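You operate a simulated robot arm through the tools that you are given. There is no shell and no other tool. Be economical: measure what you need, move in short steps, check, and stop when the job is done.

The job below is to be done with a simulated robot arm. You get a single attempt, and the scene is never put back.

JOB
Clamp the yellow nut block, lock the swivel and tighten its bracket.
Fine: block in the soft vice, fingers clear of the jaws, lever shut; swivel knob to its stop, then the thumb screw to its stop; the block stays clamped.

The check looks at the end state, three seconds after you hand in, the way a careful person would. Anything else that was tipped, shoved, dropped, spilled or broken makes it a failure.

ROBOT AND FRAMES
A 7-joint arm with a two-finger parallel gripper, fixed in place. Base frame: the origin is at the foot of the arm, x ahead of it, y to its left, z up; the work surface is at about z = 880. Readings come in mm, rad, newtons and seconds.
Its first joint turns from -2.601 to 2.601 rad. Payload 3.43 kg.
Tool frame: the origin (TCP) lies between the finger pads and is the grasp point; the fingertips stand 30 mm ahead of it; z points along the fingers, y is the line along which they close. Largest opening 94 mm; finger width 28, thickness 10; the body of the gripper, 50 by 96 mm, starts 55 mm behind the TCP.
Orientation is that of the tool frame in the base frame, as a unit quaternion [w, x, y, z]. With the fingers straight down and closing along the base's y, the tool's x points along the base's -x, its y along +y and its z along -z.

CONTROLS
- The arm moves only by the tool nudge_tool. Its argument "commands" is a list of rows, each a list of 7 numbers: the turn, a rotation vector about the tool's x, y, z in units of 4 degrees (1.0 is 4 degrees), then the shift along the tool's x, y, z in units of 40 mm (1.0 is 40 mm), then the opening in per cent of the stroke, from 0 (shut) to 100 (fully open). In form: [[rx, ry, rz, x, y, z, grip], ...]. A call has 1 to 12 rows; each row shifts and turns the commanded pose from where the row before left it, along the tool's axes as they then stand. A call with a number of a shift or a turn outside -1 to 1 is refused whole. A row lasts 0.2 s, in which the tool goes at most 50 mm and 0.15 rad; a call with a longer step from one row to the next is refused whole, and so is a gripper value outside its range. A pose out of reach is approached as far as the arm can. The call stops where the force on the tool passes 40 N (or 10 N more than at its start, if that is more) or the arm is blocked; 0.2 s more then pass. The fingers move at their own pace (about 45 mm/s each) and stop on an object; they squeeze with about 27 N. The grip force told is the motor's: it shows also when the fingers shut on nothing. Time passes only in rows, and 0.2 s behind the last, so rows that do not move let the fingers close. The reply holds the time, the measured pose of the TCP, the force on the tool along the base axes, the opening and the grip force, in the units named above and with some noise, with the torque about the TCP (base axes, N m) and any sound that the robot's microphone picked up.
- Cameras (640 x 400 px; columns grow to the right, rows downward): "scene" is fixed at [386.9, -652.6, 1497.5]; the picture's right is [0.59, -0.81, 0.00], its down [-0.52, -0.38, -0.77] and it looks along [0.62, 0.45, -0.64] (base axes); focal length 323 px, centre (320, 200). "wrist" rides on the gripper at [76, 14, -102] in the tool frame; the picture's right is [-0.18, 0.98, 0.00], its down [-0.75, -0.14, -0.64] and it looks along [-0.63, -0.12, 0.77] (tool axes); focal length 243 px, centre (320, 200). There is no depth. A picture from a camera that has moved, and an enlarged one, comes with that camera's place and axes in the base frame and with its lens. The place of the scene camera against the robot may be out by one fixed shift of up to 25 mm in any direction.
- grab_frame(camera): a new picture of that camera. It takes no simulated time.
- zoom(camera, box): a new picture of the part [left, top, right, bottom] of that camera's present view, enlarged. It takes no simulated time.
- finish_job(): hands the job in; it is judged then, once.

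Go step by step. Nothing tells you positions but the pictures and the camera data: compare them with the known pose of the tool, close in by small moves and look again before you grip or let go. The budget is 120 turns and 64 pictures, counting those below and the enlarged ones. Unless the task says otherwise, let go and move clear before handing in, and close with one line.

The tools are called after "Emit:" by a JSON object that holds its "method" and its "body". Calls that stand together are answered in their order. nudge_tool: Moves the arm, as the interface text tells. Its arguments: {"type":"object","properties":{"commands":{"type":"array","items":{"type":"array","items":{"type":"number"}}}},"required":["commands"]} The other tools are called the same way: grab_frame (camera) takes a picture; zoom (camera, box) takes an enlarged picture of a part of a camera's view; finish_job () hands the job in.

At the start:

```text
time: 0.0
eef_pos: [925.9, -343.5, 1183.2]
tcp_rot: [0.0, 0.0, 1.0, 0.0]
wrist_force: [0.9, 0.0, 1.0]
ft_torque: [-0.02, 0.01, 0.02]
gripper_width: 93.9
grasp_force: 0.1
```

scene: 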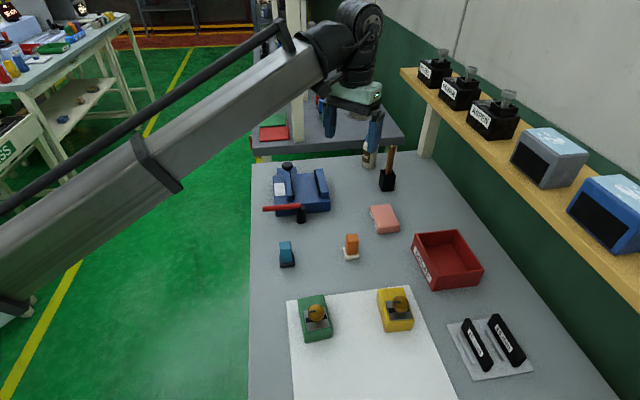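
wrist: 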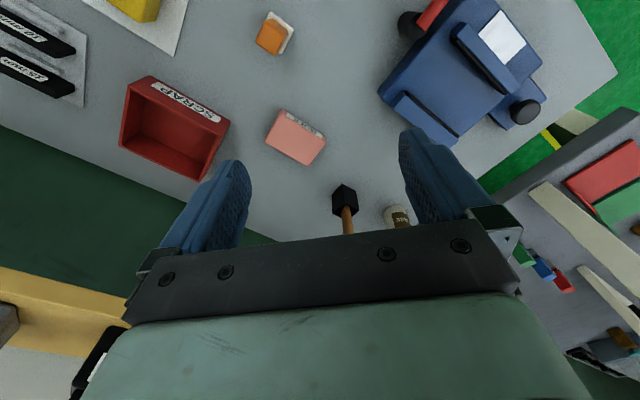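

I see the blue vice with a red lever, a yellow and a green block on a white mat, and other items. I'll zoom in on the key parts first.

Emit:
{"method": "zoom", "body": {"camera": "scene", "box": [240, 140, 400, 240]}}

Emit:
{"method": "zoom", "body": {"camera": "scene", "box": [280, 270, 440, 370]}}

Emit:
{"method": "zoom", "body": {"camera": "wrist", "box": [370, 0, 562, 120]}}

```text
4.00 times, centred on (320, 190) of scene
camera zoom: at [386.9, -652.6, 1497.5], right [0.59, -0.81, 0.0], down [-0.52, -0.38, -0.77], along [0.62, 0.45, -0.64], focal length 1292 px, centre (320, 240)
```

zoom: 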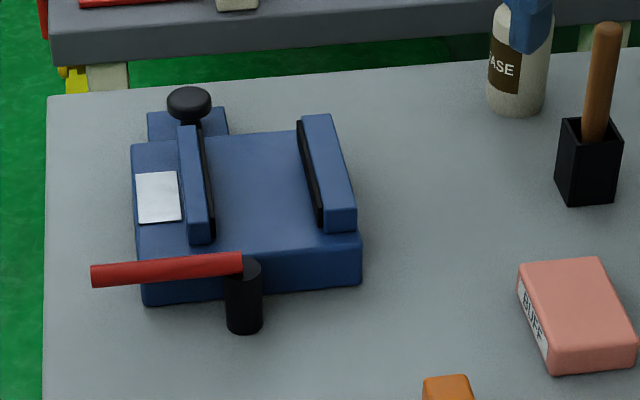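

```text
4.00 times, centred on (360, 320) of scene
camera zoom: at [386.9, -652.6, 1497.5], right [0.59, -0.81, 0.0], down [-0.52, -0.38, -0.77], along [0.62, 0.45, -0.64], focal length 1292 px, centre (160, -280)
```

zoom: 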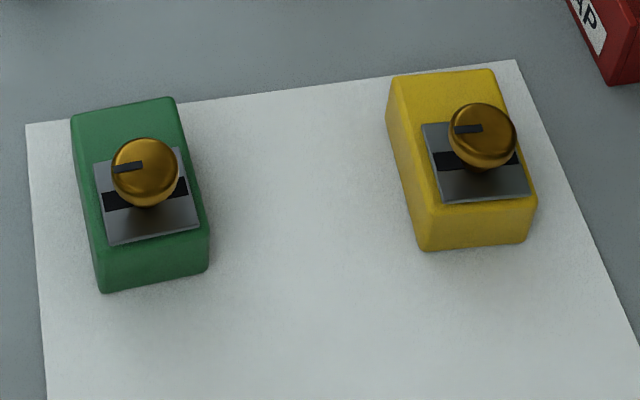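

```text
3.33 times, centred on (466, 60) of wrist
camera zoom: at [848.5, -329.1, 1285.0], right [0.18, 0.98, 0.0], down [0.75, -0.14, 0.64], along [0.63, -0.12, -0.77], focal length 809 px, centre (-167, 667)
```

zoom: 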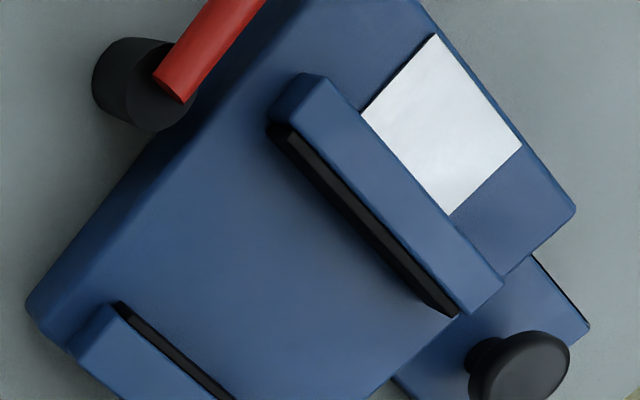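

Next I move the camera back to view the vice fully.

Emit:
{"method": "nudge_tool", "body": {"commands": [[0, 0, 0, 0.733, 0.72, 0, 100], [0, 0, 0, 0.733, 0.72, 0, 100], [0, 0, 0, 0.733, 0.72, 0, 100], [0, 0, 0, 0.733, 0.72, 0, 100], [0, 0, 0, 0.733, 0.72, 0, 100], [0, 0, 0, 0.733, 0.72, 0, 100]]}}

Emit:
{"method": "grab_frame", "body": {"camera": "wrist"}}

```text
time: 0.8
eef_pos: [855.0, -272.3, 1182.0]
tcp_rot: [0.005, -0.003, 1.0, -0.002]
wrist_force: [6.3, 0.4, -11.3]
ft_torque: [-0.29, -0.09, -0.13]
gripper_width: 94.0
grasp_force: 0.0
stopped in row 3: the force on the tool passed its limit at 52 N (the readings are from after the stop); the commanded pose is now the measured one
```

```text
58 pictures are left
camera wrist: at [776.2, -258.0, 1283.8], right [0.18, 0.98, 0.0], down [0.75, -0.13, 0.65], along [0.64, -0.12, -0.76], focal length 243 px, centre (320, 200)
```

wrist: 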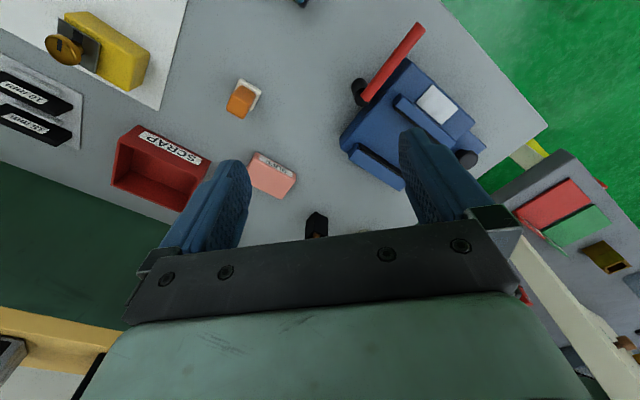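

The stop looks inertial because the move was fast, so I'll continue more gently.

Emit:
{"method": "nudge_tool", "body": {"commands": [[0, 0, 0, 0.25, 0.25, 0, 100], [0, 0, 0, 0.4, 0.4, 0, 100], [0, 0, 0, 0.4, 0.4, 0, 100], [0, 0, 0, 0.4, 0.4, 0, 100], [0, 0, 0, 0.4, 0.4, 0, 100], [0, 0, 0, 0.4, 0.4, 0, 100], [0, 0, 0, 0.25, 0.25, 0, 100]]}}

Emit:
{"method": "grab_frame", "body": {"camera": "wrist"}}

```text
time: 1.2
eef_pos: [844.6, -262.3, 1182.7]
tcp_rot: [0.007, -0.005, 1.0, -0.003]
wrist_force: [7.6, -0.1, -13.7]
ft_torque: [-0.2, -0.07, -0.1]
gripper_width: 94.0
grasp_force: 0.2
stopped in row 2: the force on the tool passed its limit at 47 N (the readings are from after the stop); the commanded pose is now the measured one
```

```text
57 pictures are left
camera wrist: at [766.2, -248.4, 1283.3], right [0.17, 0.98, 0.0], down [0.75, -0.13, 0.65], along [0.64, -0.12, -0.76], focal length 243 px, centre (320, 200)
```

wrist: 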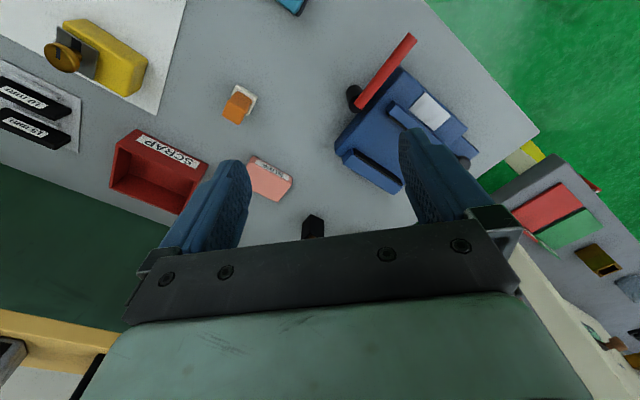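

Force persists even at low speed, so something may be touching. I'll check the scene.

Emit:
{"method": "grab_frame", "body": {"camera": "scene"}}

Emit:
{"method": "nudge_tool", "body": {"commands": [[0, 0, 0, 0, 0, 0, 100]]}}

```text
56 pictures are left
```

scene: 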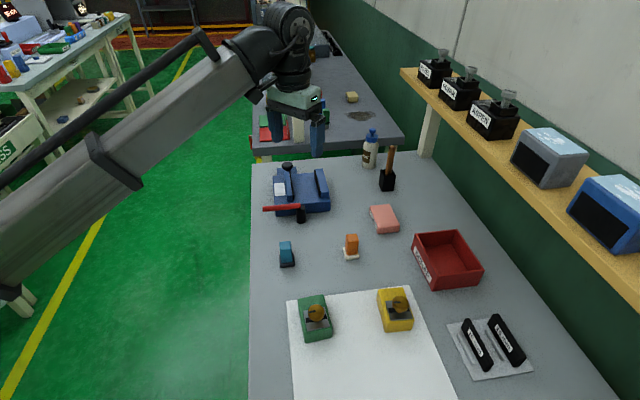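

```text
time: 1.6
eef_pos: [844.0, -262.0, 1183.2]
tcp_rot: [0.006, -0.006, 1.0, -0.004]
wrist_force: [9.6, -2.1, -17.5]
ft_torque: [-0.19, -0.28, -0.07]
gripper_width: 93.9
grasp_force: 0.1
```

Emit:
{"method": "nudge_tool", "body": {"commands": [[0, 0, 0, 0, 0, 0, 100], [0, 0, 0, 0, 0, 0, 100], [0, 0, 0, 0, 0, 0, 100]]}}

```text
time: 2.4
eef_pos: [844.9, -262.3, 1182.1]
tcp_rot: [0.006, -0.006, 1.0, -0.004]
wrist_force: [10.4, -3.7, -23.2]
ft_torque: [-0.06, -0.56, 0.05]
gripper_width: 94.2
grasp_force: 0.0
```

Emit:
{"method": "nudge_tool", "body": {"commands": [[0, 0, 0, -0.25, -0.25, 0, 100], [0, 0, 0, -0.25, -0.25, 0, 100], [0, 0, 0, 0, 0, 0, 100], [0, 0, 0, 0, 0, 0, 100]]}}

```text
time: 3.4
eef_pos: [864.5, -282.8, 1183.0]
tcp_rot: [0.006, -0.006, 1.0, -0.003]
wrist_force: [0.0, -0.3, -0.2]
ft_torque: [-0.02, 0.0, 0.01]
gripper_width: 93.8
grasp_force: 0.0
```

Forces are zero again here. I'll probe moving in x only, gently.

Emit:
{"method": "nudge_tool", "body": {"commands": [[0, 0, 0, 0.2, 0, 0, 100], [0, 0, 0, 0.3, 0, 0, 100], [0, 0, 0, 0.3, 0, 0, 100], [0, 0, 0, 0.3, 0, 0, 100], [0, 0, 0, 0, 0, 0, 100], [0, 0, 0, 0, 0, 0, 100]]}}

```text
time: 4.4
eef_pos: [826.2, -283.0, 1183.0]
tcp_rot: [0.01, -0.004, 1.0, -0.004]
wrist_force: [7.4, -2.8, -13.1]
ft_torque: [-0.07, -0.11, -0.01]
gripper_width: 94.0
grasp_force: 0.1
stopped in row 4: the force on the tool passed its limit at 45 N (the readings are from after the stop); the commanded pose is now the measured one
```

A radius limit at this height seems likely (arm folding), so I'll back off and descend instead.

Emit:
{"method": "nudge_tool", "body": {"commands": [[0, 0, 0, -0.3, 0, 0, 100], [0, 0, 0, -0.2, 0, 0.3, 100], [0, 0, 0, 0, 0, 0.5, 100], [0, 0, 0, 0, 0, 0.5, 100], [0, 0, 0, 0, 0, 0.5, 100], [0, 0, 0, 0, 0, 0.5, 100], [0, 0, 0, 0, 0, 0.3, 100], [0, 0, 0, 0, 0, 0, 100]]}}

```text
time: 6.2
eef_pos: [847.5, -284.1, 1079.4]
tcp_rot: [0.009, -0.005, 1.0, -0.003]
wrist_force: [-0.5, -0.6, 0.5]
ft_torque: [-0.01, -0.02, -0.02]
gripper_width: 93.9
grasp_force: 0.0
```

Emit:
{"method": "nudge_tool", "body": {"commands": [[0, 0, 0, 0.3, 0.1, 0, 100], [0, 0, 0, 0.4, 0.3, 0, 100], [0, 0, 0, 0.4, 0.3, 0, 100], [0, 0, 0, 0.4, 0.3, 0, 100], [0, 0, 0, 0.4, 0.3, 0, 100], [0, 0, 0, 0.4, 0.3, 0, 100], [0, 0, 0, 0.4, 0.3, 0, 100], [0, 0, 0, 0, 0.2, 0, 100], [0, 0, 0, 0, 0, 0, 100]]}}

Emit:
{"method": "grab_frame", "body": {"camera": "wrist"}}

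```text
time: 8.2
eef_pos: [737.7, -200.5, 1077.0]
tcp_rot: [0.01, -0.004, 1.0, -0.004]
wrist_force: [0.5, 0.3, -0.3]
ft_torque: [0.04, 0.0, -0.01]
gripper_width: 94.2
grasp_force: 0.1
```

```text
55 pictures are left
camera wrist: at [658.7, -185.1, 1177.4], right [0.18, 0.98, 0.0], down [0.74, -0.13, 0.66], along [0.65, -0.12, -0.75], focal length 243 px, centre (320, 200)
```

wrist: 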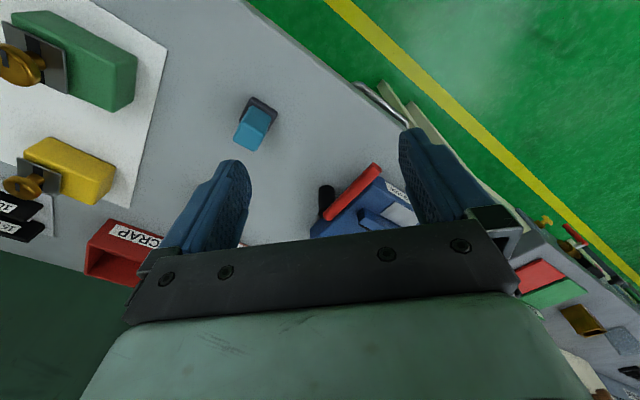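

Emit:
{"method": "zoom", "body": {"camera": "wrist", "box": [290, 150, 450, 250]}}

Emit:
{"method": "zoom", "body": {"camera": "wrist", "box": [0, 100, 192, 220]}}

```text
4.00 times, centred on (370, 200) of wrist
camera zoom: at [658.7, -185.1, 1177.4], right [0.18, 0.98, 0.0], down [0.74, -0.13, 0.66], along [0.65, -0.12, -0.75], focal length 970 px, centre (120, 200)
```

zoom: 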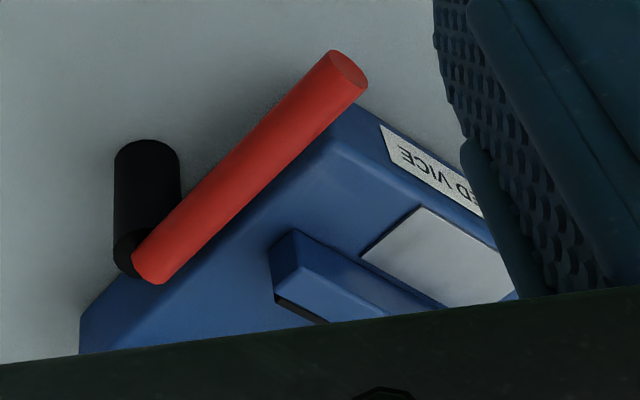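

```text
3.33 times, centred on (96, 160) of wrist
camera zoom: at [658.7, -185.1, 1177.4], right [0.18, 0.98, 0.0], down [0.74, -0.13, 0.66], along [0.65, -0.12, -0.75], focal length 809 px, centre (1067, 333)
```

zoom: 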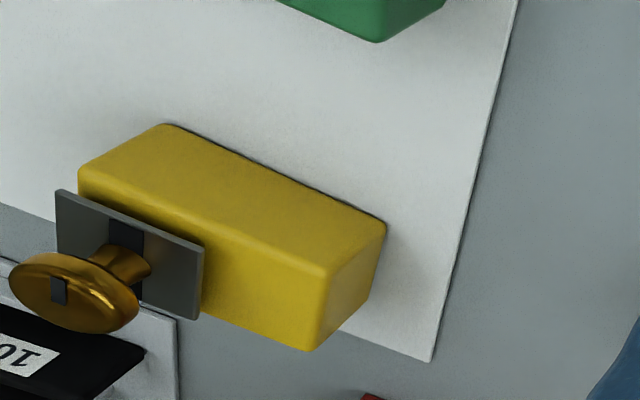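

Vice jaws run at about 45°, with the lever post top near (896,-221,935) and the black swivel knob near (1020,-68). The yellow block's thumb screw is near (771,-566,950), so I'll go look at the block.

Emit:
{"method": "nudge_tool", "body": {"commands": [[0, 0, 0, 0.05, -0.3, 0, 100], [0, 0, 0, 0.15, -0.65, 0, 100], [0, 0, 0, 0.15, -0.65, 0, 100], [0, 0, 0, 0.15, -0.65, 0, 100], [0, 0, 0, 0.15, -0.65, 0, 100], [0, 0, 0, 0.15, -0.65, 0, 100], [0, 0, 0, 0.15, -0.65, 0, 100], [0, 0, 0, 0.15, -0.65, 0, 100], [0, 0, 0, 0.15, -0.65, 0, 100], [0, 0, 0, 0.15, -0.65, 0, 100], [0, 0, 0, 0.05, -0.65, 0, 100], [0, 0, 0, 0, -0.3, 0, 100]]}}

Emit:
{"method": "grab_frame", "body": {"camera": "wrist"}}

```text
time: 10.8
eef_pos: [683.9, -486.1, 1078.8]
tcp_rot: [0.008, -0.004, 1.0, -0.003]
wrist_force: [-0.5, -0.3, 0.5]
ft_torque: [-0.03, 0.02, 0.0]
gripper_width: 94.0
grasp_force: 0.1
```

```text
52 pictures are left
camera wrist: at [602.9, -470.7, 1178.1], right [0.18, 0.98, 0.0], down [0.74, -0.13, 0.66], along [0.65, -0.12, -0.75], focal length 243 px, centre (320, 200)
```

wrist: 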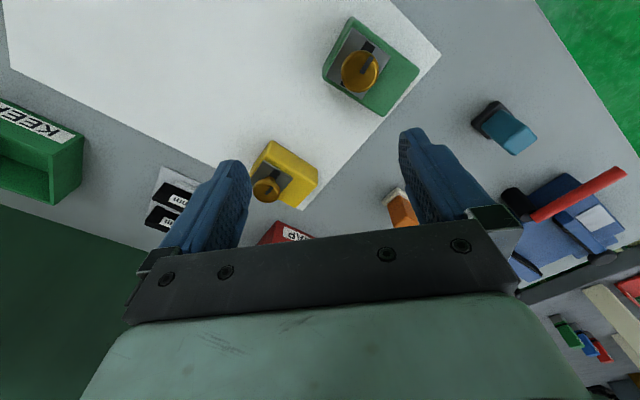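

Emit:
{"method": "zoom", "body": {"camera": "wrist", "box": [230, 130, 342, 200]}}

Emit:
{"method": "zoom", "body": {"camera": "wrist", "box": [480, 150, 640, 250]}}

```text
5.71 times, centred on (286, 165) of wrist
camera zoom: at [602.9, -470.7, 1178.1], right [0.18, 0.98, 0.0], down [0.74, -0.13, 0.66], along [0.65, -0.12, -0.75], focal length 1386 px, centre (514, 400)
```

zoom: 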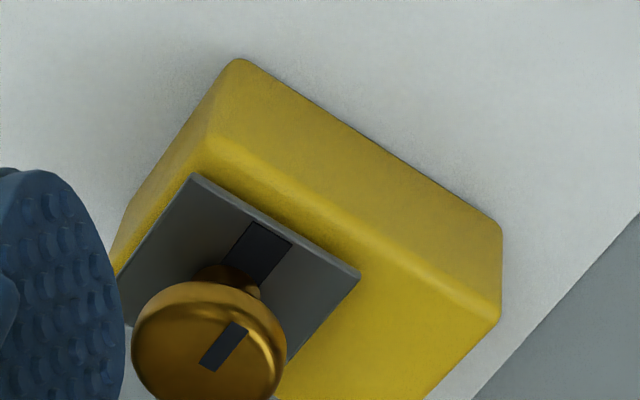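

```text
4.00 times, centred on (560, 200) of wrist
camera zoom: at [602.9, -470.7, 1178.1], right [0.18, 0.98, 0.0], down [0.74, -0.13, 0.66], along [0.65, -0.12, -0.75], focal length 970 px, centre (-640, 200)
```

zoom: 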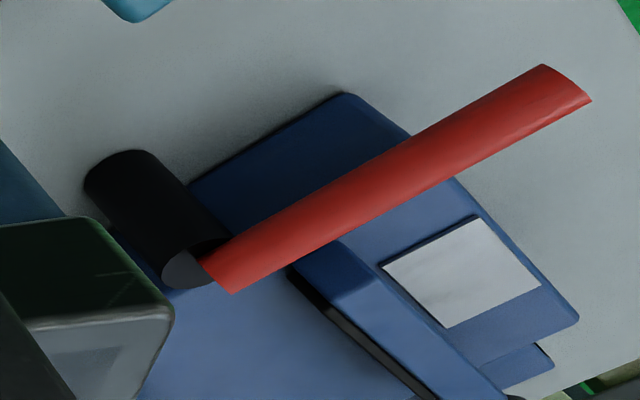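

Block centre is around (789,-555), top z≈918, long axis at about 42°, so I'll turn the tool to grip along its length.

Emit:
{"method": "nudge_tool", "body": {"commands": [[0, 0, 1, 0, 0, 0, 100], [0, 0, 1, 0, 0, 0, 100], [0, 0, 1, 0, 0, 0, 100], [0, 0, 1, 0, 0, 0, 100], [0, 0, 1, 0, 0, 0, 100], [0, 0, 1, 0, 0, 0, 100], [0, 0, 1, 0, 0, 0, 100], [0, 0, 1, 0, 0, 0, 100], [0, 0, 1, 0, 0, 0, 100], [0, 0, 1, 0, 0, 0, 100], [0, 0, 1, 0, 0, 0, 100], [0, 0, 1, 0, 0, 0, 100]]}}

Emit:
{"method": "nudge_tool", "body": {"commands": [[0, 0, 0, -0.3, 0.08, 0, 100], [0, 0, 0, -0.5, 0.12, 0, 100], [0, 0, 0, -0.5, 0.12, 0, 100], [0, 0, 0, -0.5, 0.12, 0, 100], [0, 0, 0, -0.5, 0.12, 0, 100], [0, 0, 0, -0.44, 0.12, 0, 100], [0, 0, 0, -0.3, 0.12, 0, 100], [0, 0, 0, 0, 0, 0, 100]]}}

Emit:
{"method": "grab_frame", "body": {"camera": "wrist"}}

```text
time: 13.4
eef_pos: [683.5, -484.7, 1077.6]
tcp_rot: [0.009, 0.403, 0.915, 0.0]
wrist_force: [0.2, 0.3, -0.9]
ft_torque: [0.0, 0.01, -0.03]
gripper_width: 93.9
grasp_force: 0.2
```

```text
time: 15.2
eef_pos: [788.6, -551.7, 1080.1]
tcp_rot: [0.01, 0.404, 0.915, 0.001]
wrist_force: [0.2, 0.2, 0.5]
ft_torque: [0.0, -0.01, -0.04]
gripper_width: 93.9
grasp_force: 0.2
```

```text
49 pictures are left
camera wrist: at [744.4, -486.0, 1180.7], right [0.85, 0.53, 0.01], down [0.39, -0.65, 0.65], along [0.35, -0.55, -0.76], focal length 243 px, centre (320, 200)
```

wrist: 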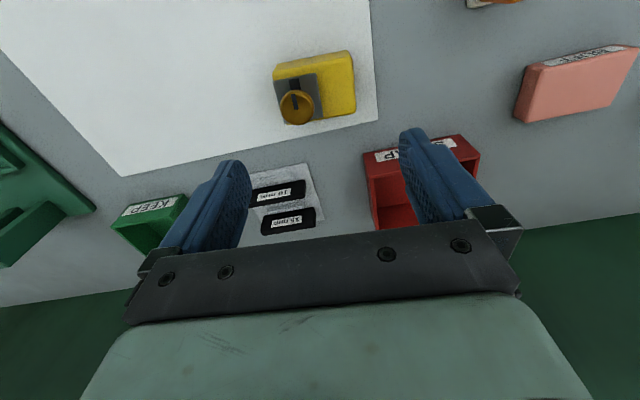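

Emit:
{"method": "zoom", "body": {"camera": "wrist", "box": [250, 40, 378, 120]}}

```text
5.00 times, centred on (314, 80) of wrist
camera zoom: at [744.4, -486.0, 1180.7], right [0.85, 0.53, 0.01], down [0.39, -0.65, 0.65], along [0.35, -0.55, -0.76], focal length 1213 px, centre (350, 800)
```

zoom: 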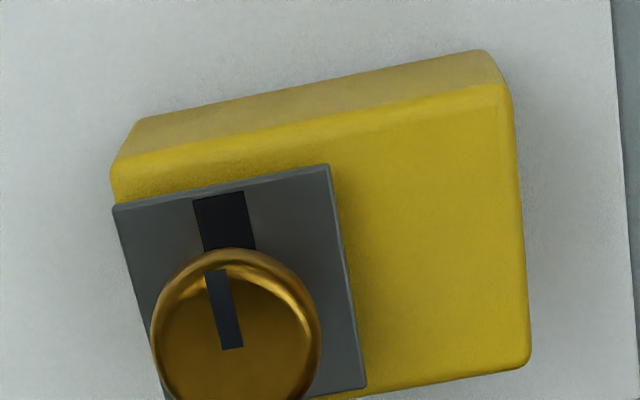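

Block measured: centre (786.5,-555.5), 79×52, top z≈918, yaw 42°. I'll level the slight tool tilt and descend around its ends.

Emit:
{"method": "nudge_tool", "body": {"commands": [[0, 0.25, 0, -0.035, -0.1, 0, 100], [0, 0, 0, 0, 0, 0.4, 100], [0, 0, 0, 0, 0, 0.5, 100], [0, 0, 0, 0, 0, 0.5, 100], [0, 0, 0, 0, 0, 0.5, 100], [0, 0, 0, 0, 0, 0.5, 100], [0, 0, 0, 0, 0, 0.4, 100], [0, 0, 0, 0, 0, 0, 100]]}}

Emit:
{"method": "grab_frame", "body": {"camera": "wrist"}}

```text
time: 17.0
eef_pos: [786.1, -555.5, 967.0]
tcp_rot: [0.002, 0.403, 0.915, 0.003]
wrist_force: [-0.5, 0.7, -0.4]
ft_torque: [-0.01, 0.03, 0.01]
gripper_width: 94.0
grasp_force: 0.0
```

```text
47 pictures are left
camera wrist: at [744.0, -490.5, 1069.7], right [0.85, 0.53, 0.01], down [0.4, -0.65, 0.64], along [0.34, -0.54, -0.77], focal length 243 px, centre (320, 200)
```

wrist: 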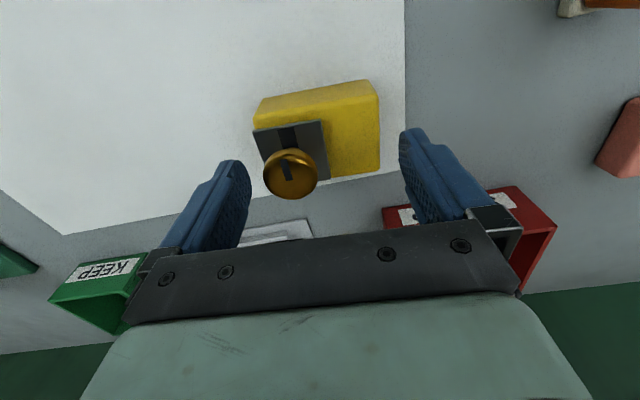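

Emit:
{"method": "nudge_tool", "body": {"commands": [[0, 0, 0, 0, 0, 0.3, 100], [0, 0, 0, 0, 0, 0.3, 100], [0, 0, 0, 0, 0, 0.3, 100], [0, 0, 0, 0, 0, 0.3, 100], [0, 0, 0, 0, 0, 0, 100], [0, 0, 0, 0, 0, 0, 100]]}}

Emit:
{"method": "grab_frame", "body": {"camera": "wrist"}}

```text
time: 18.4
eef_pos: [787.2, -554.9, 919.9]
tcp_rot: [0.002, 0.402, 0.915, 0.004]
wrist_force: [-0.2, 0.0, 0.4]
ft_torque: [0.01, 0.01, 0.0]
gripper_width: 94.0
grasp_force: 0.0
```

```text
46 pictures are left
camera wrist: at [744.1, -489.5, 1022.4], right [0.85, 0.53, 0.01], down [0.4, -0.65, 0.64], along [0.34, -0.54, -0.77], focal length 243 px, centre (320, 200)
```

wrist: 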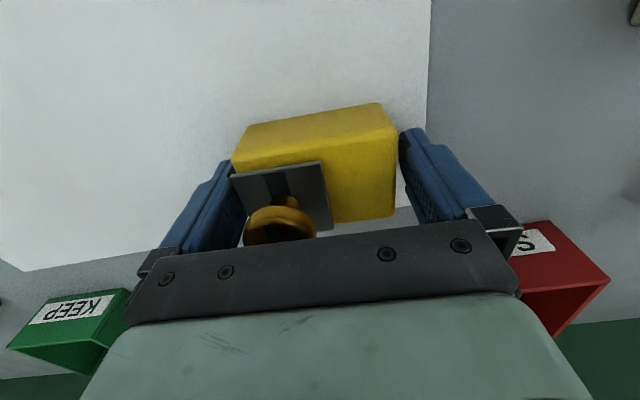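

Emit:
{"method": "nudge_tool", "body": {"commands": [[0, 0, 0, 0, 0, 0, 80], [0, 0, 0, 0, 0, 0, 60], [0, 0, 0, 0, 0, 0, 50], [0, 0, 0, 0, 0, 0, 50], [0, 0, 0, 0, 0, 0, 50]]}}

```text
time: 19.6
eef_pos: [787.2, -555.8, 920.7]
tcp_rot: [0.002, 0.403, 0.915, 0.004]
wrist_force: [-0.6, 0.0, -0.7]
ft_torque: [-0.03, 0.01, -0.01]
gripper_width: 84.2
grasp_force: 27.3
```

Gripped. Lift and carry towards the vice, stopping short for a look.

Emit:
{"method": "nudge_tool", "body": {"commands": [[0, 0, 0, 0, 0, -0.3, 45], [0, 0, 0, 0, 0, -0.5, 45], [0, 0, 0, 0, 0, -0.5, 45], [0, 0, 0, 0, 0, -0.5, 45], [0, 0, 0, 0, 0, -0.5, 45], [0, 0, 0, 0, 0, -0.5, 45], [0, 0, 0, 0, 0, -0.2, 45], [0, 0, 0, 0, 0, 0, 45]]}}

Emit:
{"method": "nudge_tool", "body": {"commands": [[0, 0, 0, 0.2, 0.3, 0, 45], [0, 0, 0, 0.4, 0.55, 0, 45], [0, 0, 0, 0.4, 0.6, 0, 45], [0, 0, 0, 0.4, 0.6, 0, 45], [0, 0, 0, 0.4, 0.6, 0, 45], [0, 0, 0, 0.4, 0.6, 0, 45], [0, 0, 0, 0.4, 0.6, 0, 45], [0, 0, 0, 0.4, 0.6, 0, 45], [0, 0, 0, 0.4, 0.6, 0, 45], [0, 0, 0, 0.4, 0.6, 0, 45], [0, 0, 0, 0.3, 0.4, 0, 45]]}}

Emit:
{"method": "grab_frame", "body": {"camera": "wrist"}}

```text
time: 21.4
eef_pos: [787.6, -555.8, 1039.6]
tcp_rot: [0.003, 0.403, 0.915, 0.003]
wrist_force: [0.8, 0.4, -1.7]
ft_torque: [0.02, -0.03, 0.01]
gripper_width: 83.9
grasp_force: 27.0
```

```text
time: 23.8
eef_pos: [855.2, -272.0, 1040.3]
tcp_rot: [0.001, 0.403, 0.915, 0.003]
wrist_force: [-0.7, -0.9, -2.0]
ft_torque: [-0.01, 0.01, -0.01]
gripper_width: 84.1
grasp_force: 27.0
```

```text
45 pictures are left
camera wrist: at [811.7, -205.9, 1143.4], right [0.85, 0.53, 0.01], down [0.4, -0.66, 0.64], along [0.34, -0.54, -0.77], focal length 243 px, centre (320, 200)
```

wrist: 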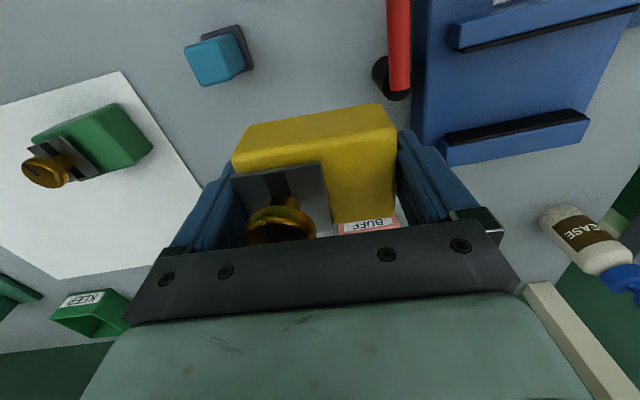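

Emit:
{"method": "nudge_tool", "body": {"commands": [[0, 0, 0, 0.2, 0.3, 0, 45], [0, 0, 0, 0.4, 0.5, 0, 45], [0, 0, 0, 0.5, 0.6, 0, 45], [0, 0, 0, 0.5, 0.6, 0, 45], [0, 0, 0, 0.5, 0.6, 0, 45], [0, 0, 0, 0.5, 0.6, 0, 45], [0, 0, 0, 0.4, 0.4, 0, 45], [0, 0, 0, 0, 0.1, 0, 45]]}}

Emit:
{"method": "grab_frame", "body": {"camera": "wrist"}}

```text
time: 25.6
eef_pos: [883.1, -82.4, 1043.5]
tcp_rot: [0.002, 0.404, 0.915, 0.005]
wrist_force: [0.5, 0.3, -1.3]
ft_torque: [0.02, 0.03, -0.01]
gripper_width: 84.1
grasp_force: 26.8
```

```text
44 pictures are left
camera wrist: at [840.0, -17.4, 1145.4], right [0.85, 0.53, 0.01], down [0.4, -0.66, 0.64], along [0.34, -0.54, -0.77], focal length 243 px, centre (320, 200)
```

wrist: 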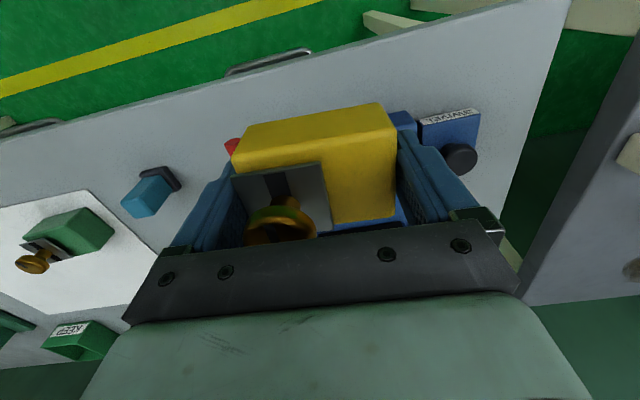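

Emit:
{"method": "zoom", "body": {"camera": "wrist", "box": [384, 90, 512, 170]}}

Emit:
{"method": "nudge_tool", "body": {"commands": [[0, 0, 0, -0.3, 0, 0, 45], [0, 0, 0, -0.5, 0, 0, 45], [0, 0, 0, -0.5, 0.1, 0, 45], [0, 0, 0, -0.5, 0.1, 0, 45], [0, 0, 0, -0.5, 0, 0, 45], [0, 0, 0, -0.5, 0, 0, 45], [0, 0, 0, -0.2, 0, 0, 45], [0, 0, 0, 0, 0, 0, 45]]}}

Emit:
{"method": "grab_frame", "body": {"camera": "wrist"}}

```text
5.00 times, centred on (448, 130) of wrist
camera zoom: at [840.0, -17.4, 1145.4], right [0.85, 0.53, 0.01], down [0.4, -0.66, 0.64], along [0.34, -0.54, -0.77], focal length 1213 px, centre (-320, 550)
```

zoom: 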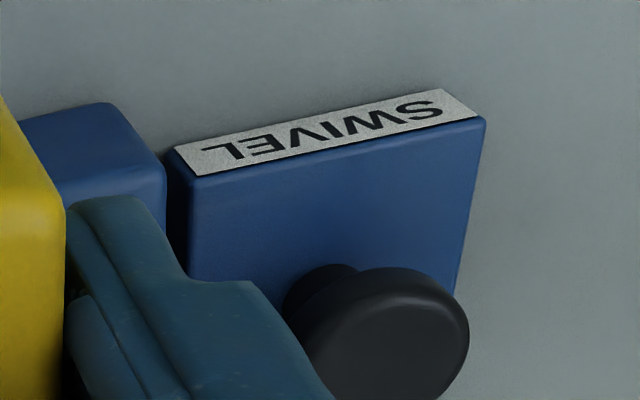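

```text
time: 27.4
eef_pos: [970.8, -167.1, 1042.4]
tcp_rot: [0.002, 0.402, 0.915, 0.005]
wrist_force: [0.1, -0.7, -2.1]
ft_torque: [0.02, 0.03, -0.03]
gripper_width: 83.9
grasp_force: 27.5
```

```text
42 pictures are left
camera wrist: at [926.9, -101.2, 1145.2], right [0.85, 0.53, 0.01], down [0.4, -0.65, 0.64], along [0.34, -0.54, -0.77], focal length 243 px, centre (320, 200)
```

wrist: 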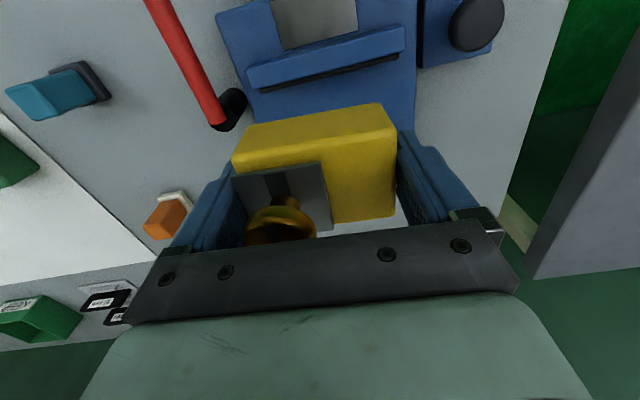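

Emit:
{"method": "zoom", "body": {"camera": "wrist", "box": [200, 0, 392, 120]}}

Emit:
{"method": "zoom", "body": {"camera": "wrist", "box": [376, 0, 536, 100]}}

```text
3.33 times, centred on (296, 60) of wrist
camera zoom: at [926.9, -101.2, 1145.2], right [0.85, 0.53, 0.01], down [0.4, -0.65, 0.64], along [0.34, -0.54, -0.77], focal length 809 px, centre (400, 667)
```

zoom: 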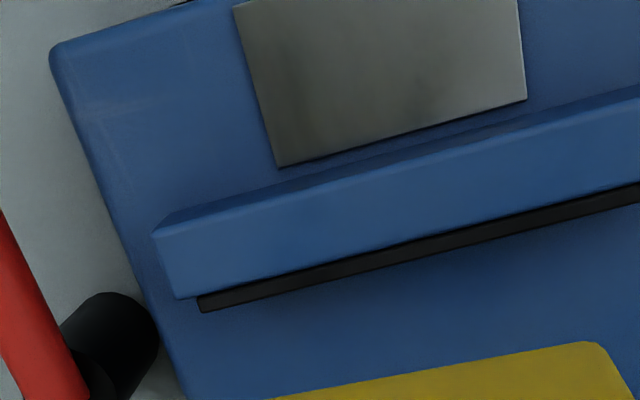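

```text
4.00 times, centred on (456, 50) of wrist
camera zoom: at [926.9, -101.2, 1145.2], right [0.85, 0.53, 0.01], down [0.4, -0.65, 0.64], along [0.34, -0.54, -0.77], focal length 970 px, centre (-224, 800)
```

zoom: 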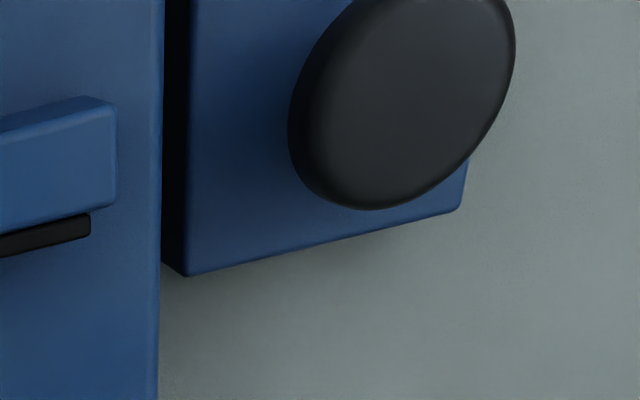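

Moving jaw face is at w≈776 and the fixed one at about 849 along the closing axis. Align the yaw and shift to the middle, then descend partway.

Emit:
{"method": "nudge_tool", "body": {"commands": [[0, 0, -0.55, -0.16, 0, 0, 45], [0, 0, 0, 0, 0, 0.3, 45], [0, 0, 0, 0, 0, 0.4, 45], [0, 0, 0, 0, 0, 0.4, 45], [0, 0, 0, 0, 0, 0.4, 45], [0, 0, 0, 0, 0, 0.3, 45], [0, 0, 0, 0, 0, 0, 45]]}}

Emit:
{"method": "grab_frame", "body": {"camera": "wrist"}}

Emit:
{"method": "zoom", "body": {"camera": "scene", "box": [240, 140, 352, 210]}}

```text
time: 29.0
eef_pos: [974.2, -170.6, 970.7]
tcp_rot: [0.002, 0.385, 0.923, 0.004]
wrist_force: [0.4, -0.7, -1.8]
ft_torque: [-0.02, -0.01, -0.01]
gripper_width: 84.2
grasp_force: 26.9
```

```text
39 pictures are left
camera wrist: at [929.0, -106.7, 1073.1], right [0.83, 0.56, 0.01], down [0.43, -0.64, 0.64], along [0.36, -0.53, -0.77], focal length 243 px, centre (320, 200)
```

wrist: 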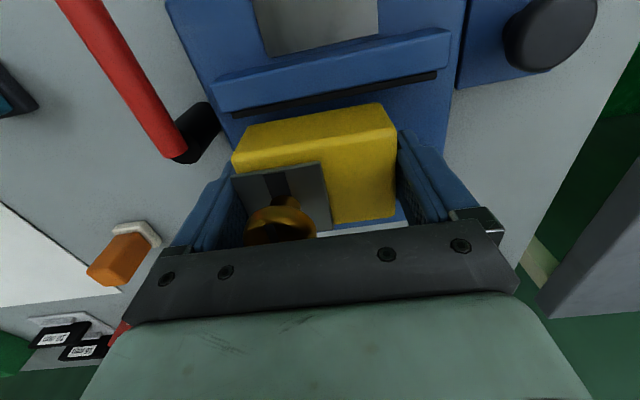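

```text
5.71 times, centred on (296, 175) of scene
camera zoom: at [386.9, -652.6, 1497.5], right [0.59, -0.81, 0.0], down [-0.52, -0.38, -0.77], along [0.62, 0.45, -0.64], focal length 1846 px, centre (457, 343)
```

zoom: 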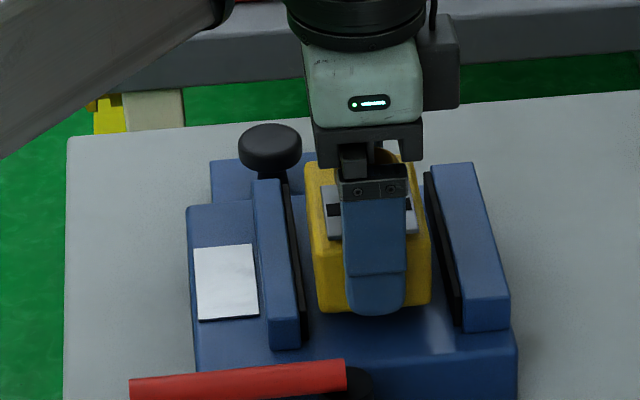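

Emit:
{"method": "nudge_tool", "body": {"commands": [[0, 0, 0, -0.05, 0, 0.15, 45], [0, 0, 0, 0, 0, 0.15, 45], [0, 0, 0, 0, 0, 0.1, 45], [0, 0, 0, 0, 0, 0.1, 45], [0, 0, 0, 0, 0, 0, 45]]}}

Emit:
{"method": "zoom", "body": {"camera": "scene", "box": [240, 140, 352, 210]}}

```text
time: 30.2
eef_pos: [975.6, -173.0, 952.8]
tcp_rot: [0.003, 0.384, 0.923, 0.004]
wrist_force: [1.1, 1.0, 22.6]
ft_torque: [-0.04, -0.03, 0.0]
gripper_width: 84.8
grasp_force: 26.9
```

```text
5.71 times, centred on (296, 175) of scene
camera zoom: at [386.9, -652.6, 1497.5], right [0.59, -0.81, 0.0], down [-0.52, -0.38, -0.77], along [0.62, 0.45, -0.64], focal length 1846 px, centre (457, 343)
```

zoom: 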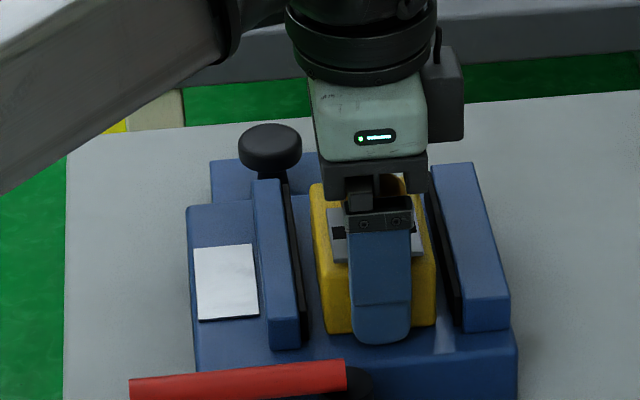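

The block appears to rest on the bed between the jaws. I relieve the push and open.

Emit:
{"method": "nudge_tool", "body": {"commands": [[0, 0, 0, 0, 0, -0.05, 45], [0, 0, 0, 0, 0, 0, 45], [0, 0, 0, 0, 0, 0, 100], [0, 0, 0, 0, 0, 0, 100], [0, 0, 0, 0, 0, 0, 100]]}}

Emit:
{"method": "zoom", "body": {"camera": "scene", "box": [240, 140, 352, 210]}}

```text
time: 31.4
eef_pos: [975.6, -172.9, 954.5]
tcp_rot: [0.002, 0.385, 0.923, 0.004]
wrist_force: [0.1, 0.6, 0.6]
ft_torque: [0.01, -0.01, 0.01]
gripper_width: 94.1
grasp_force: 0.0
```

```text
5.71 times, centred on (296, 175) of scene
camera zoom: at [386.9, -652.6, 1497.5], right [0.59, -0.81, 0.0], down [-0.52, -0.38, -0.77], along [0.62, 0.45, -0.64], focal length 1846 px, centre (457, 343)
```

zoom: 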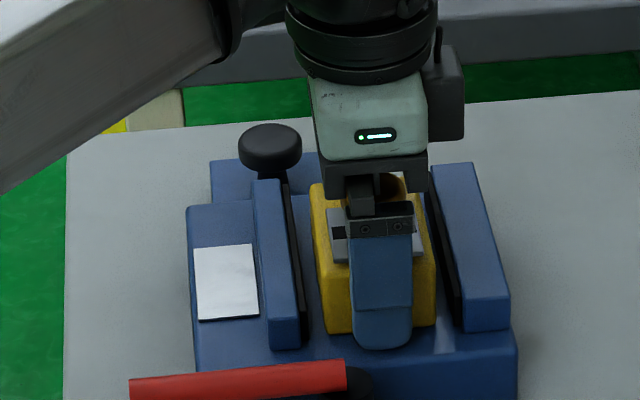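

Emit:
{"method": "nudge_tool", "body": {"commands": [[0, 0, 0, 0, 0, -0.2, 100], [0, 0, 0, 0, 0, -0.4, 100], [0, 0, 0, 0, 0, -0.5, 100], [0, 0, 0, 0, 0, -0.5, 100], [0, 0, 0, 0, 0, -0.5, 100], [0, 0, 0, 0, 0, -0.4, 100], [0, 0, 0, 0, 0, 0, 100]]}}

Emit:
{"method": "zoom", "body": {"camera": "scene", "box": [240, 140, 352, 210]}}

Emit:
{"method": "grab_frame", "body": {"camera": "wrist"}}

```text
time: 33.0
eef_pos: [974.9, -172.3, 1054.0]
tcp_rot: [0.001, 0.385, 0.923, 0.003]
wrist_force: [0.1, -0.3, -0.1]
ft_torque: [-0.03, -0.03, -0.01]
gripper_width: 94.0
grasp_force: 0.1
```

```text
5.71 times, centred on (296, 175) of scene
camera zoom: at [386.9, -652.6, 1497.5], right [0.59, -0.81, 0.0], down [-0.52, -0.38, -0.77], along [0.62, 0.45, -0.64], focal length 1846 px, centre (457, 343)
```

zoom: 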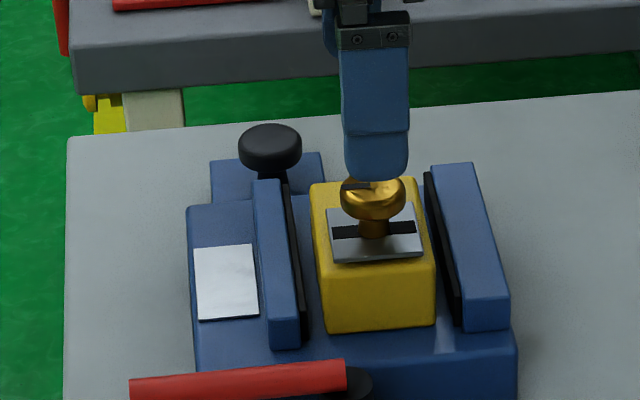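

```text
34 pictures are left
camera wrist: at [929.8, -108.8, 1155.6], right [0.83, 0.56, 0.01], down [0.43, -0.64, 0.64], along [0.36, -0.53, -0.77], focal length 243 px, centre (320, 200)
```

wrist: 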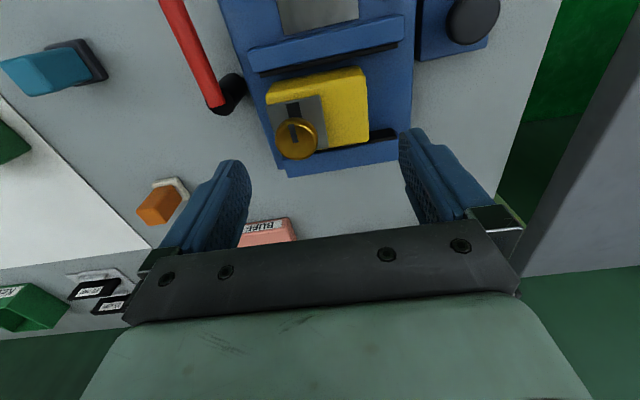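

The block sits well between the jaws. Next the lever: the rod runs from (896,-221) to about (830,-148), z≈937, clear of the body edge; I'll straddle it near the tip with part-open fingers.

Emit:
{"method": "nudge_tool", "body": {"commands": [[0, 0, 0, 0.3, -0.25, 0, 100], [0, 0, 0, 0.45, -0.4, 0, 80], [0, 0, 0, 0.45, -0.4, 0, 60], [0, 0, 0, 0.45, -0.4, 0, 48], [0, 0, 0, 0.45, -0.4, 0, 48], [0, 0, 0, 0.41, -0.33, 0, 48], [0, 0, 0, 0, 0, 0, 48]]}}

Emit:
{"method": "grab_frame", "body": {"camera": "wrist"}}

```text
time: 34.6
eef_pos: [841.3, -162.0, 1053.2]
tcp_rot: [0.002, 0.385, 0.923, 0.004]
wrist_force: [0.1, -0.1, -0.7]
ft_torque: [-0.01, -0.01, -0.01]
gripper_width: 45.4
grasp_force: 0.0
```

```text
33 pictures are left
camera wrist: at [797.2, -98.3, 1155.1], right [0.83, 0.56, 0.01], down [0.43, -0.64, 0.64], along [0.36, -0.53, -0.77], focal length 243 px, centre (320, 200)
```

wrist: 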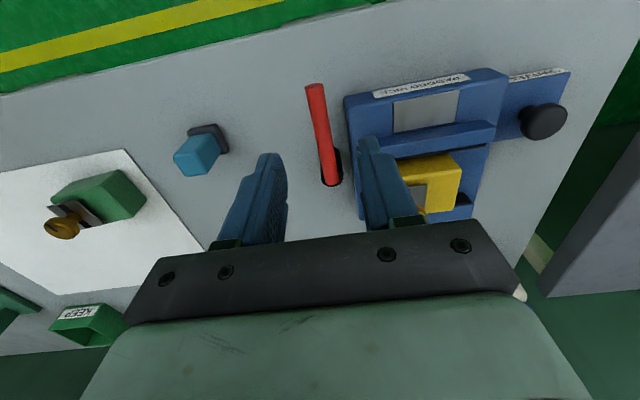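

Emit:
{"method": "nudge_tool", "body": {"commands": [[0, 0, 0, 0, 0, 0.3, 48], [0, 0, 0, 0, 0, 0.5, 48], [0, 0, 0, 0, 0, 0.5, 48], [0, 0, 0, 0, 0, 0.5, 48], [0, 0, 0, 0, 0, 0.4, 48], [0, 0, 0, 0, 0, 0.25, 48], [0, 0, 0, 0, 0, 0, 48]]}}

Emit:
{"method": "grab_frame", "body": {"camera": "wrist"}}

```text
time: 36.2
eef_pos: [842.7, -162.4, 954.5]
tcp_rot: [0.002, 0.385, 0.923, 0.004]
wrist_force: [0.9, 0.0, 0.1]
ft_torque: [0.0, 0.01, -0.02]
gripper_width: 45.0
grasp_force: 0.1
```

```text
32 pictures are left
camera wrist: at [798.3, -98.5, 1056.5], right [0.83, 0.56, 0.01], down [0.43, -0.64, 0.64], along [0.36, -0.53, -0.77], focal length 243 px, centre (320, 200)
```

wrist: 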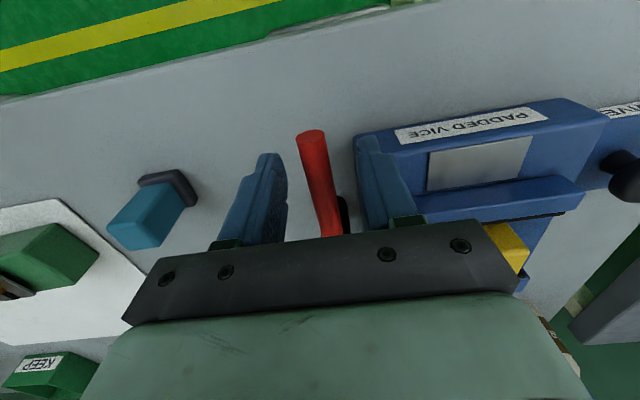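

Rod is between the fingers. I probe pushing it counter-clockwise (away from the vice body).

Emit:
{"method": "nudge_tool", "body": {"commands": [[0, 0, 0, 0, -0.2, 0, 48], [0, 0, 0, 0, -0.15, 0, 48], [0, 0, -1, 0, -0.136, 0, 48], [0, 0, -1, 0, -0.136, 0, 48], [0, 0, -1, 0, -0.136, 0, 48], [0, 0, 0, 0, 0, 0, 48]]}}

Emit:
{"method": "grab_frame", "body": {"camera": "wrist"}}

```text
time: 37.6
eef_pos: [821.3, -184.7, 954.9]
tcp_rot: [0.002, 0.287, 0.958, 0.003]
wrist_force: [-0.3, 0.3, 0.9]
ft_torque: [0.04, 0.05, 0.03]
gripper_width: 45.1
grasp_force: 0.2
```

```text
31 pictures are left
camera wrist: at [764.6, -130.6, 1056.6], right [0.69, 0.72, 0.01], down [0.55, -0.54, 0.64], along [0.47, -0.44, -0.77], focal length 243 px, centre (320, 200)
```

wrist: 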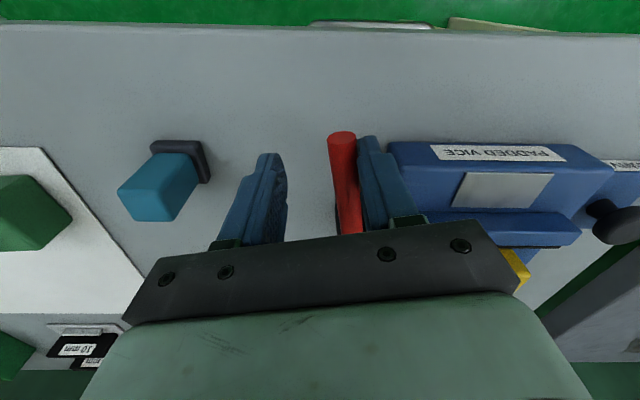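

Emit:
{"method": "nudge_tool", "body": {"commands": [[0, 0, -1, -0.1, -0.125, 0, 48], [0, 0, -1, -0.1, -0.125, 0, 48], [0, 0, -1, 0, -0.122, 0, 48], [0, 0, -1, 0, -0.122, 0, 48], [0, 0, -1, 0, -0.122, 0, 48], [0, 0, -1, 0, -0.122, 0, 48], [0, 0, -1, 0, -0.122, 0, 48], [0, 0, 0, 0, 0, 0, 48]]}}

Emit:
{"method": "grab_frame", "body": {"camera": "wrist"}}

```text
time: 39.4
eef_pos: [818.6, -221.1, 954.1]
tcp_rot: [0.003, 0.047, 0.999, 0.004]
wrist_force: [0.5, -0.5, 0.7]
ft_torque: [-0.02, 0.0, 0.0]
gripper_width: 45.1
grasp_force: 0.1
```

```text
30 pictures are left
camera wrist: at [740.4, -199.2, 1056.0], right [0.27, 0.96, 0.01], down [0.73, -0.21, 0.64], along [0.62, -0.17, -0.76], focal length 243 px, centre (320, 200)
```

wrist: 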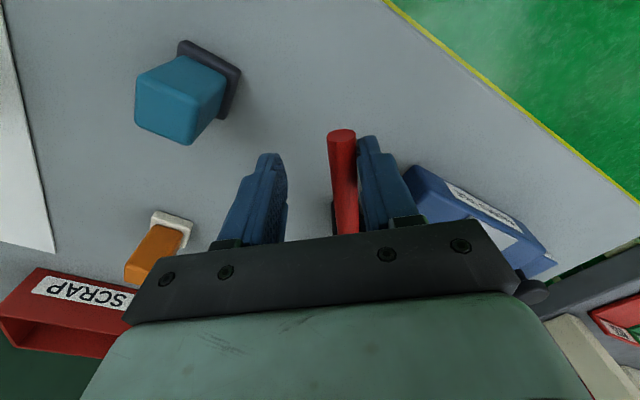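

The lever follows freely; continue the arc.

Emit:
{"method": "nudge_tool", "body": {"commands": [[0, 0, -1, 0, -0.13, 0, 48], [0, 0, -1, 0, -0.13, 0, 48], [0, 0, -1, 0, -0.13, 0, 48], [0, 0, -1, 0, -0.13, 0, 48], [0, 0, -1, 0, -0.13, 0, 48], [0, 0, -1, 0, -0.13, 0, 48], [0, 0, -1, 0, -0.13, 0, 48], [0, 0, -1, 0, -0.13, 0, 48], [0, 0, -1, 0, -0.13, 0, 48], [0, 0, -1, 0, -0.13, 0, 48], [0, 0, 0, 0, 0, 0, 48]]}}

Emit:
{"method": "grab_frame", "body": {"camera": "wrist"}}

Emit:
{"method": "zoom", "body": {"camera": "scene", "box": [240, 150, 368, 230]}}

```text
time: 41.8
eef_pos: [828.3, -269.6, 954.2]
tcp_rot: [0.004, -0.298, 0.955, 0.003]
wrist_force: [-2.6, 10.7, 0.0]
ft_torque: [0.17, 0.06, -0.22]
gripper_width: 50.9
grasp_force: 5.0
```

```text
29 pictures are left
camera wrist: at [755.1, -301.0, 1055.4], right [-0.41, 0.91, 0.0], down [0.7, 0.31, 0.65], along [0.59, 0.27, -0.76], focal length 243 px, centre (320, 200)
```

wrist: 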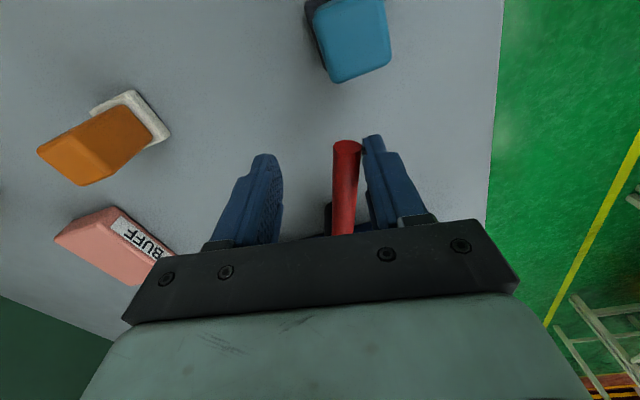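

```text
5.00 times, centred on (304, 190) of scene
camera zoom: at [386.9, -652.6, 1497.5], right [0.59, -0.81, 0.0], down [-0.52, -0.38, -0.77], along [0.62, 0.45, -0.64], focal length 1615 px, centre (400, 250)
```

zoom: 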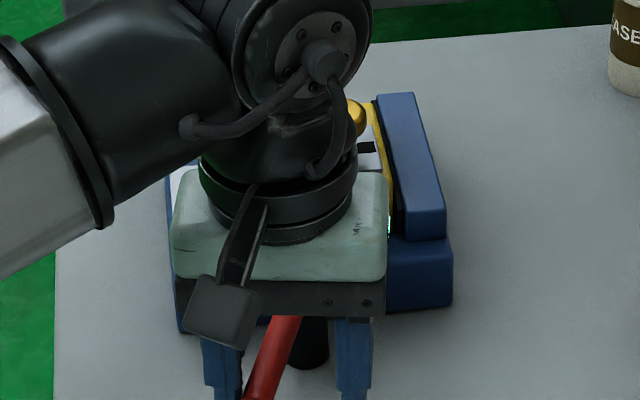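

Resistance is building as the jaw clamps; push further gradually.

Emit:
{"method": "nudge_tool", "body": {"commands": [[0, 0, -1, 0, -0.15, 0, 48], [0, 0, -1, 0, -0.15, 0, 48], [0, 0, 0, 0, -0.1, 0, 48], [0, 0, 0, 0, -0.1, 0, 48], [0, 0, 0, 0, 0, 0, 48]]}}

Emit:
{"method": "grab_frame", "body": {"camera": "wrist"}}

```text
time: 42.6
eef_pos: [830.4, -274.5, 953.0]
tcp_rot: [0.001, -0.366, 0.93, 0.011]
wrist_force: [-19.6, 23.6, 5.0]
ft_torque: [0.39, 0.58, -0.27]
gripper_width: 62.4
grasp_force: 15.3
stopped in row 3: the force on the tool passed its limit at 59 N (the readings are from after the stop); the commanded pose is now the measured one
```

```text
27 pictures are left
camera wrist: at [764.3, -317.7, 1055.2], right [-0.53, 0.84, 0.02], down [0.65, 0.4, 0.65], along [0.54, 0.36, -0.76], focal length 243 px, centre (320, 200)
```

wrist: 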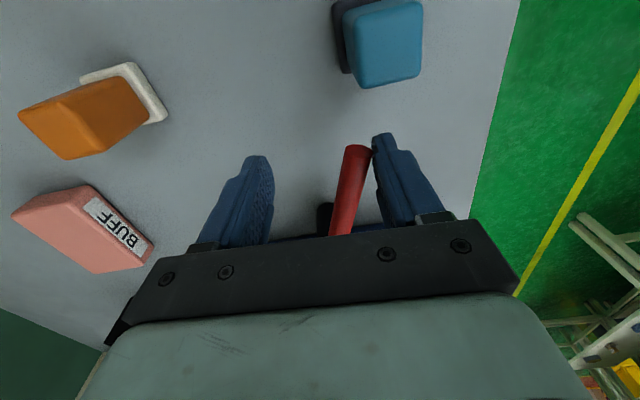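

The lever hasn't moved further between 10 N and 59 N, so it seems to be at its stop. Back off and lift to inspect.

Emit:
{"method": "nudge_tool", "body": {"commands": [[0, 0, 0, 0, 0.2, 0, 55], [0, 0, 0, 0, 0.15, 0, 60], [0, 0, 0, 0, 0, -0.3, 60], [0, 0, 0, 0, 0, -0.5, 60], [0, 0, 0, 0, 0, -0.5, 60], [0, 0, 0, 0, 0, -0.5, 60], [0, 0, 0, 0, 0, -0.5, 60], [0, 0, 0, 0, 0, 0, 60]]}}

Emit:
{"method": "zoom", "body": {"camera": "scene", "box": [240, 140, 368, 220]}}

```text
time: 44.4
eef_pos: [824.9, -269.9, 1045.0]
tcp_rot: [0.003, -0.365, 0.931, 0.008]
wrist_force: [1.0, -0.9, -0.3]
ft_torque: [0.0, 0.01, 0.0]
gripper_width: 56.4
grasp_force: 0.1
```

```text
5.00 times, centred on (304, 180) of scene
camera zoom: at [386.9, -652.6, 1497.5], right [0.59, -0.81, 0.0], down [-0.52, -0.38, -0.77], along [0.62, 0.45, -0.64], focal length 1615 px, centre (400, 300)
```

zoom: 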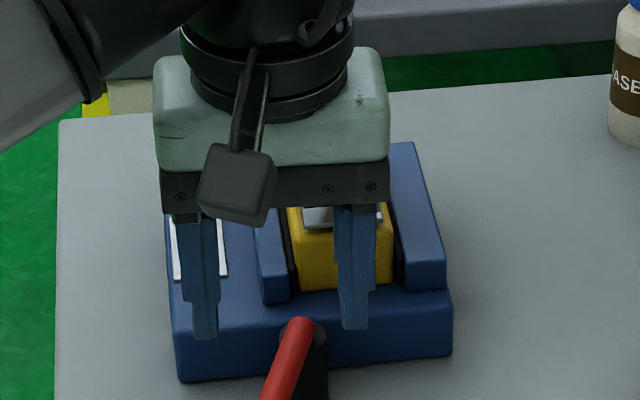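

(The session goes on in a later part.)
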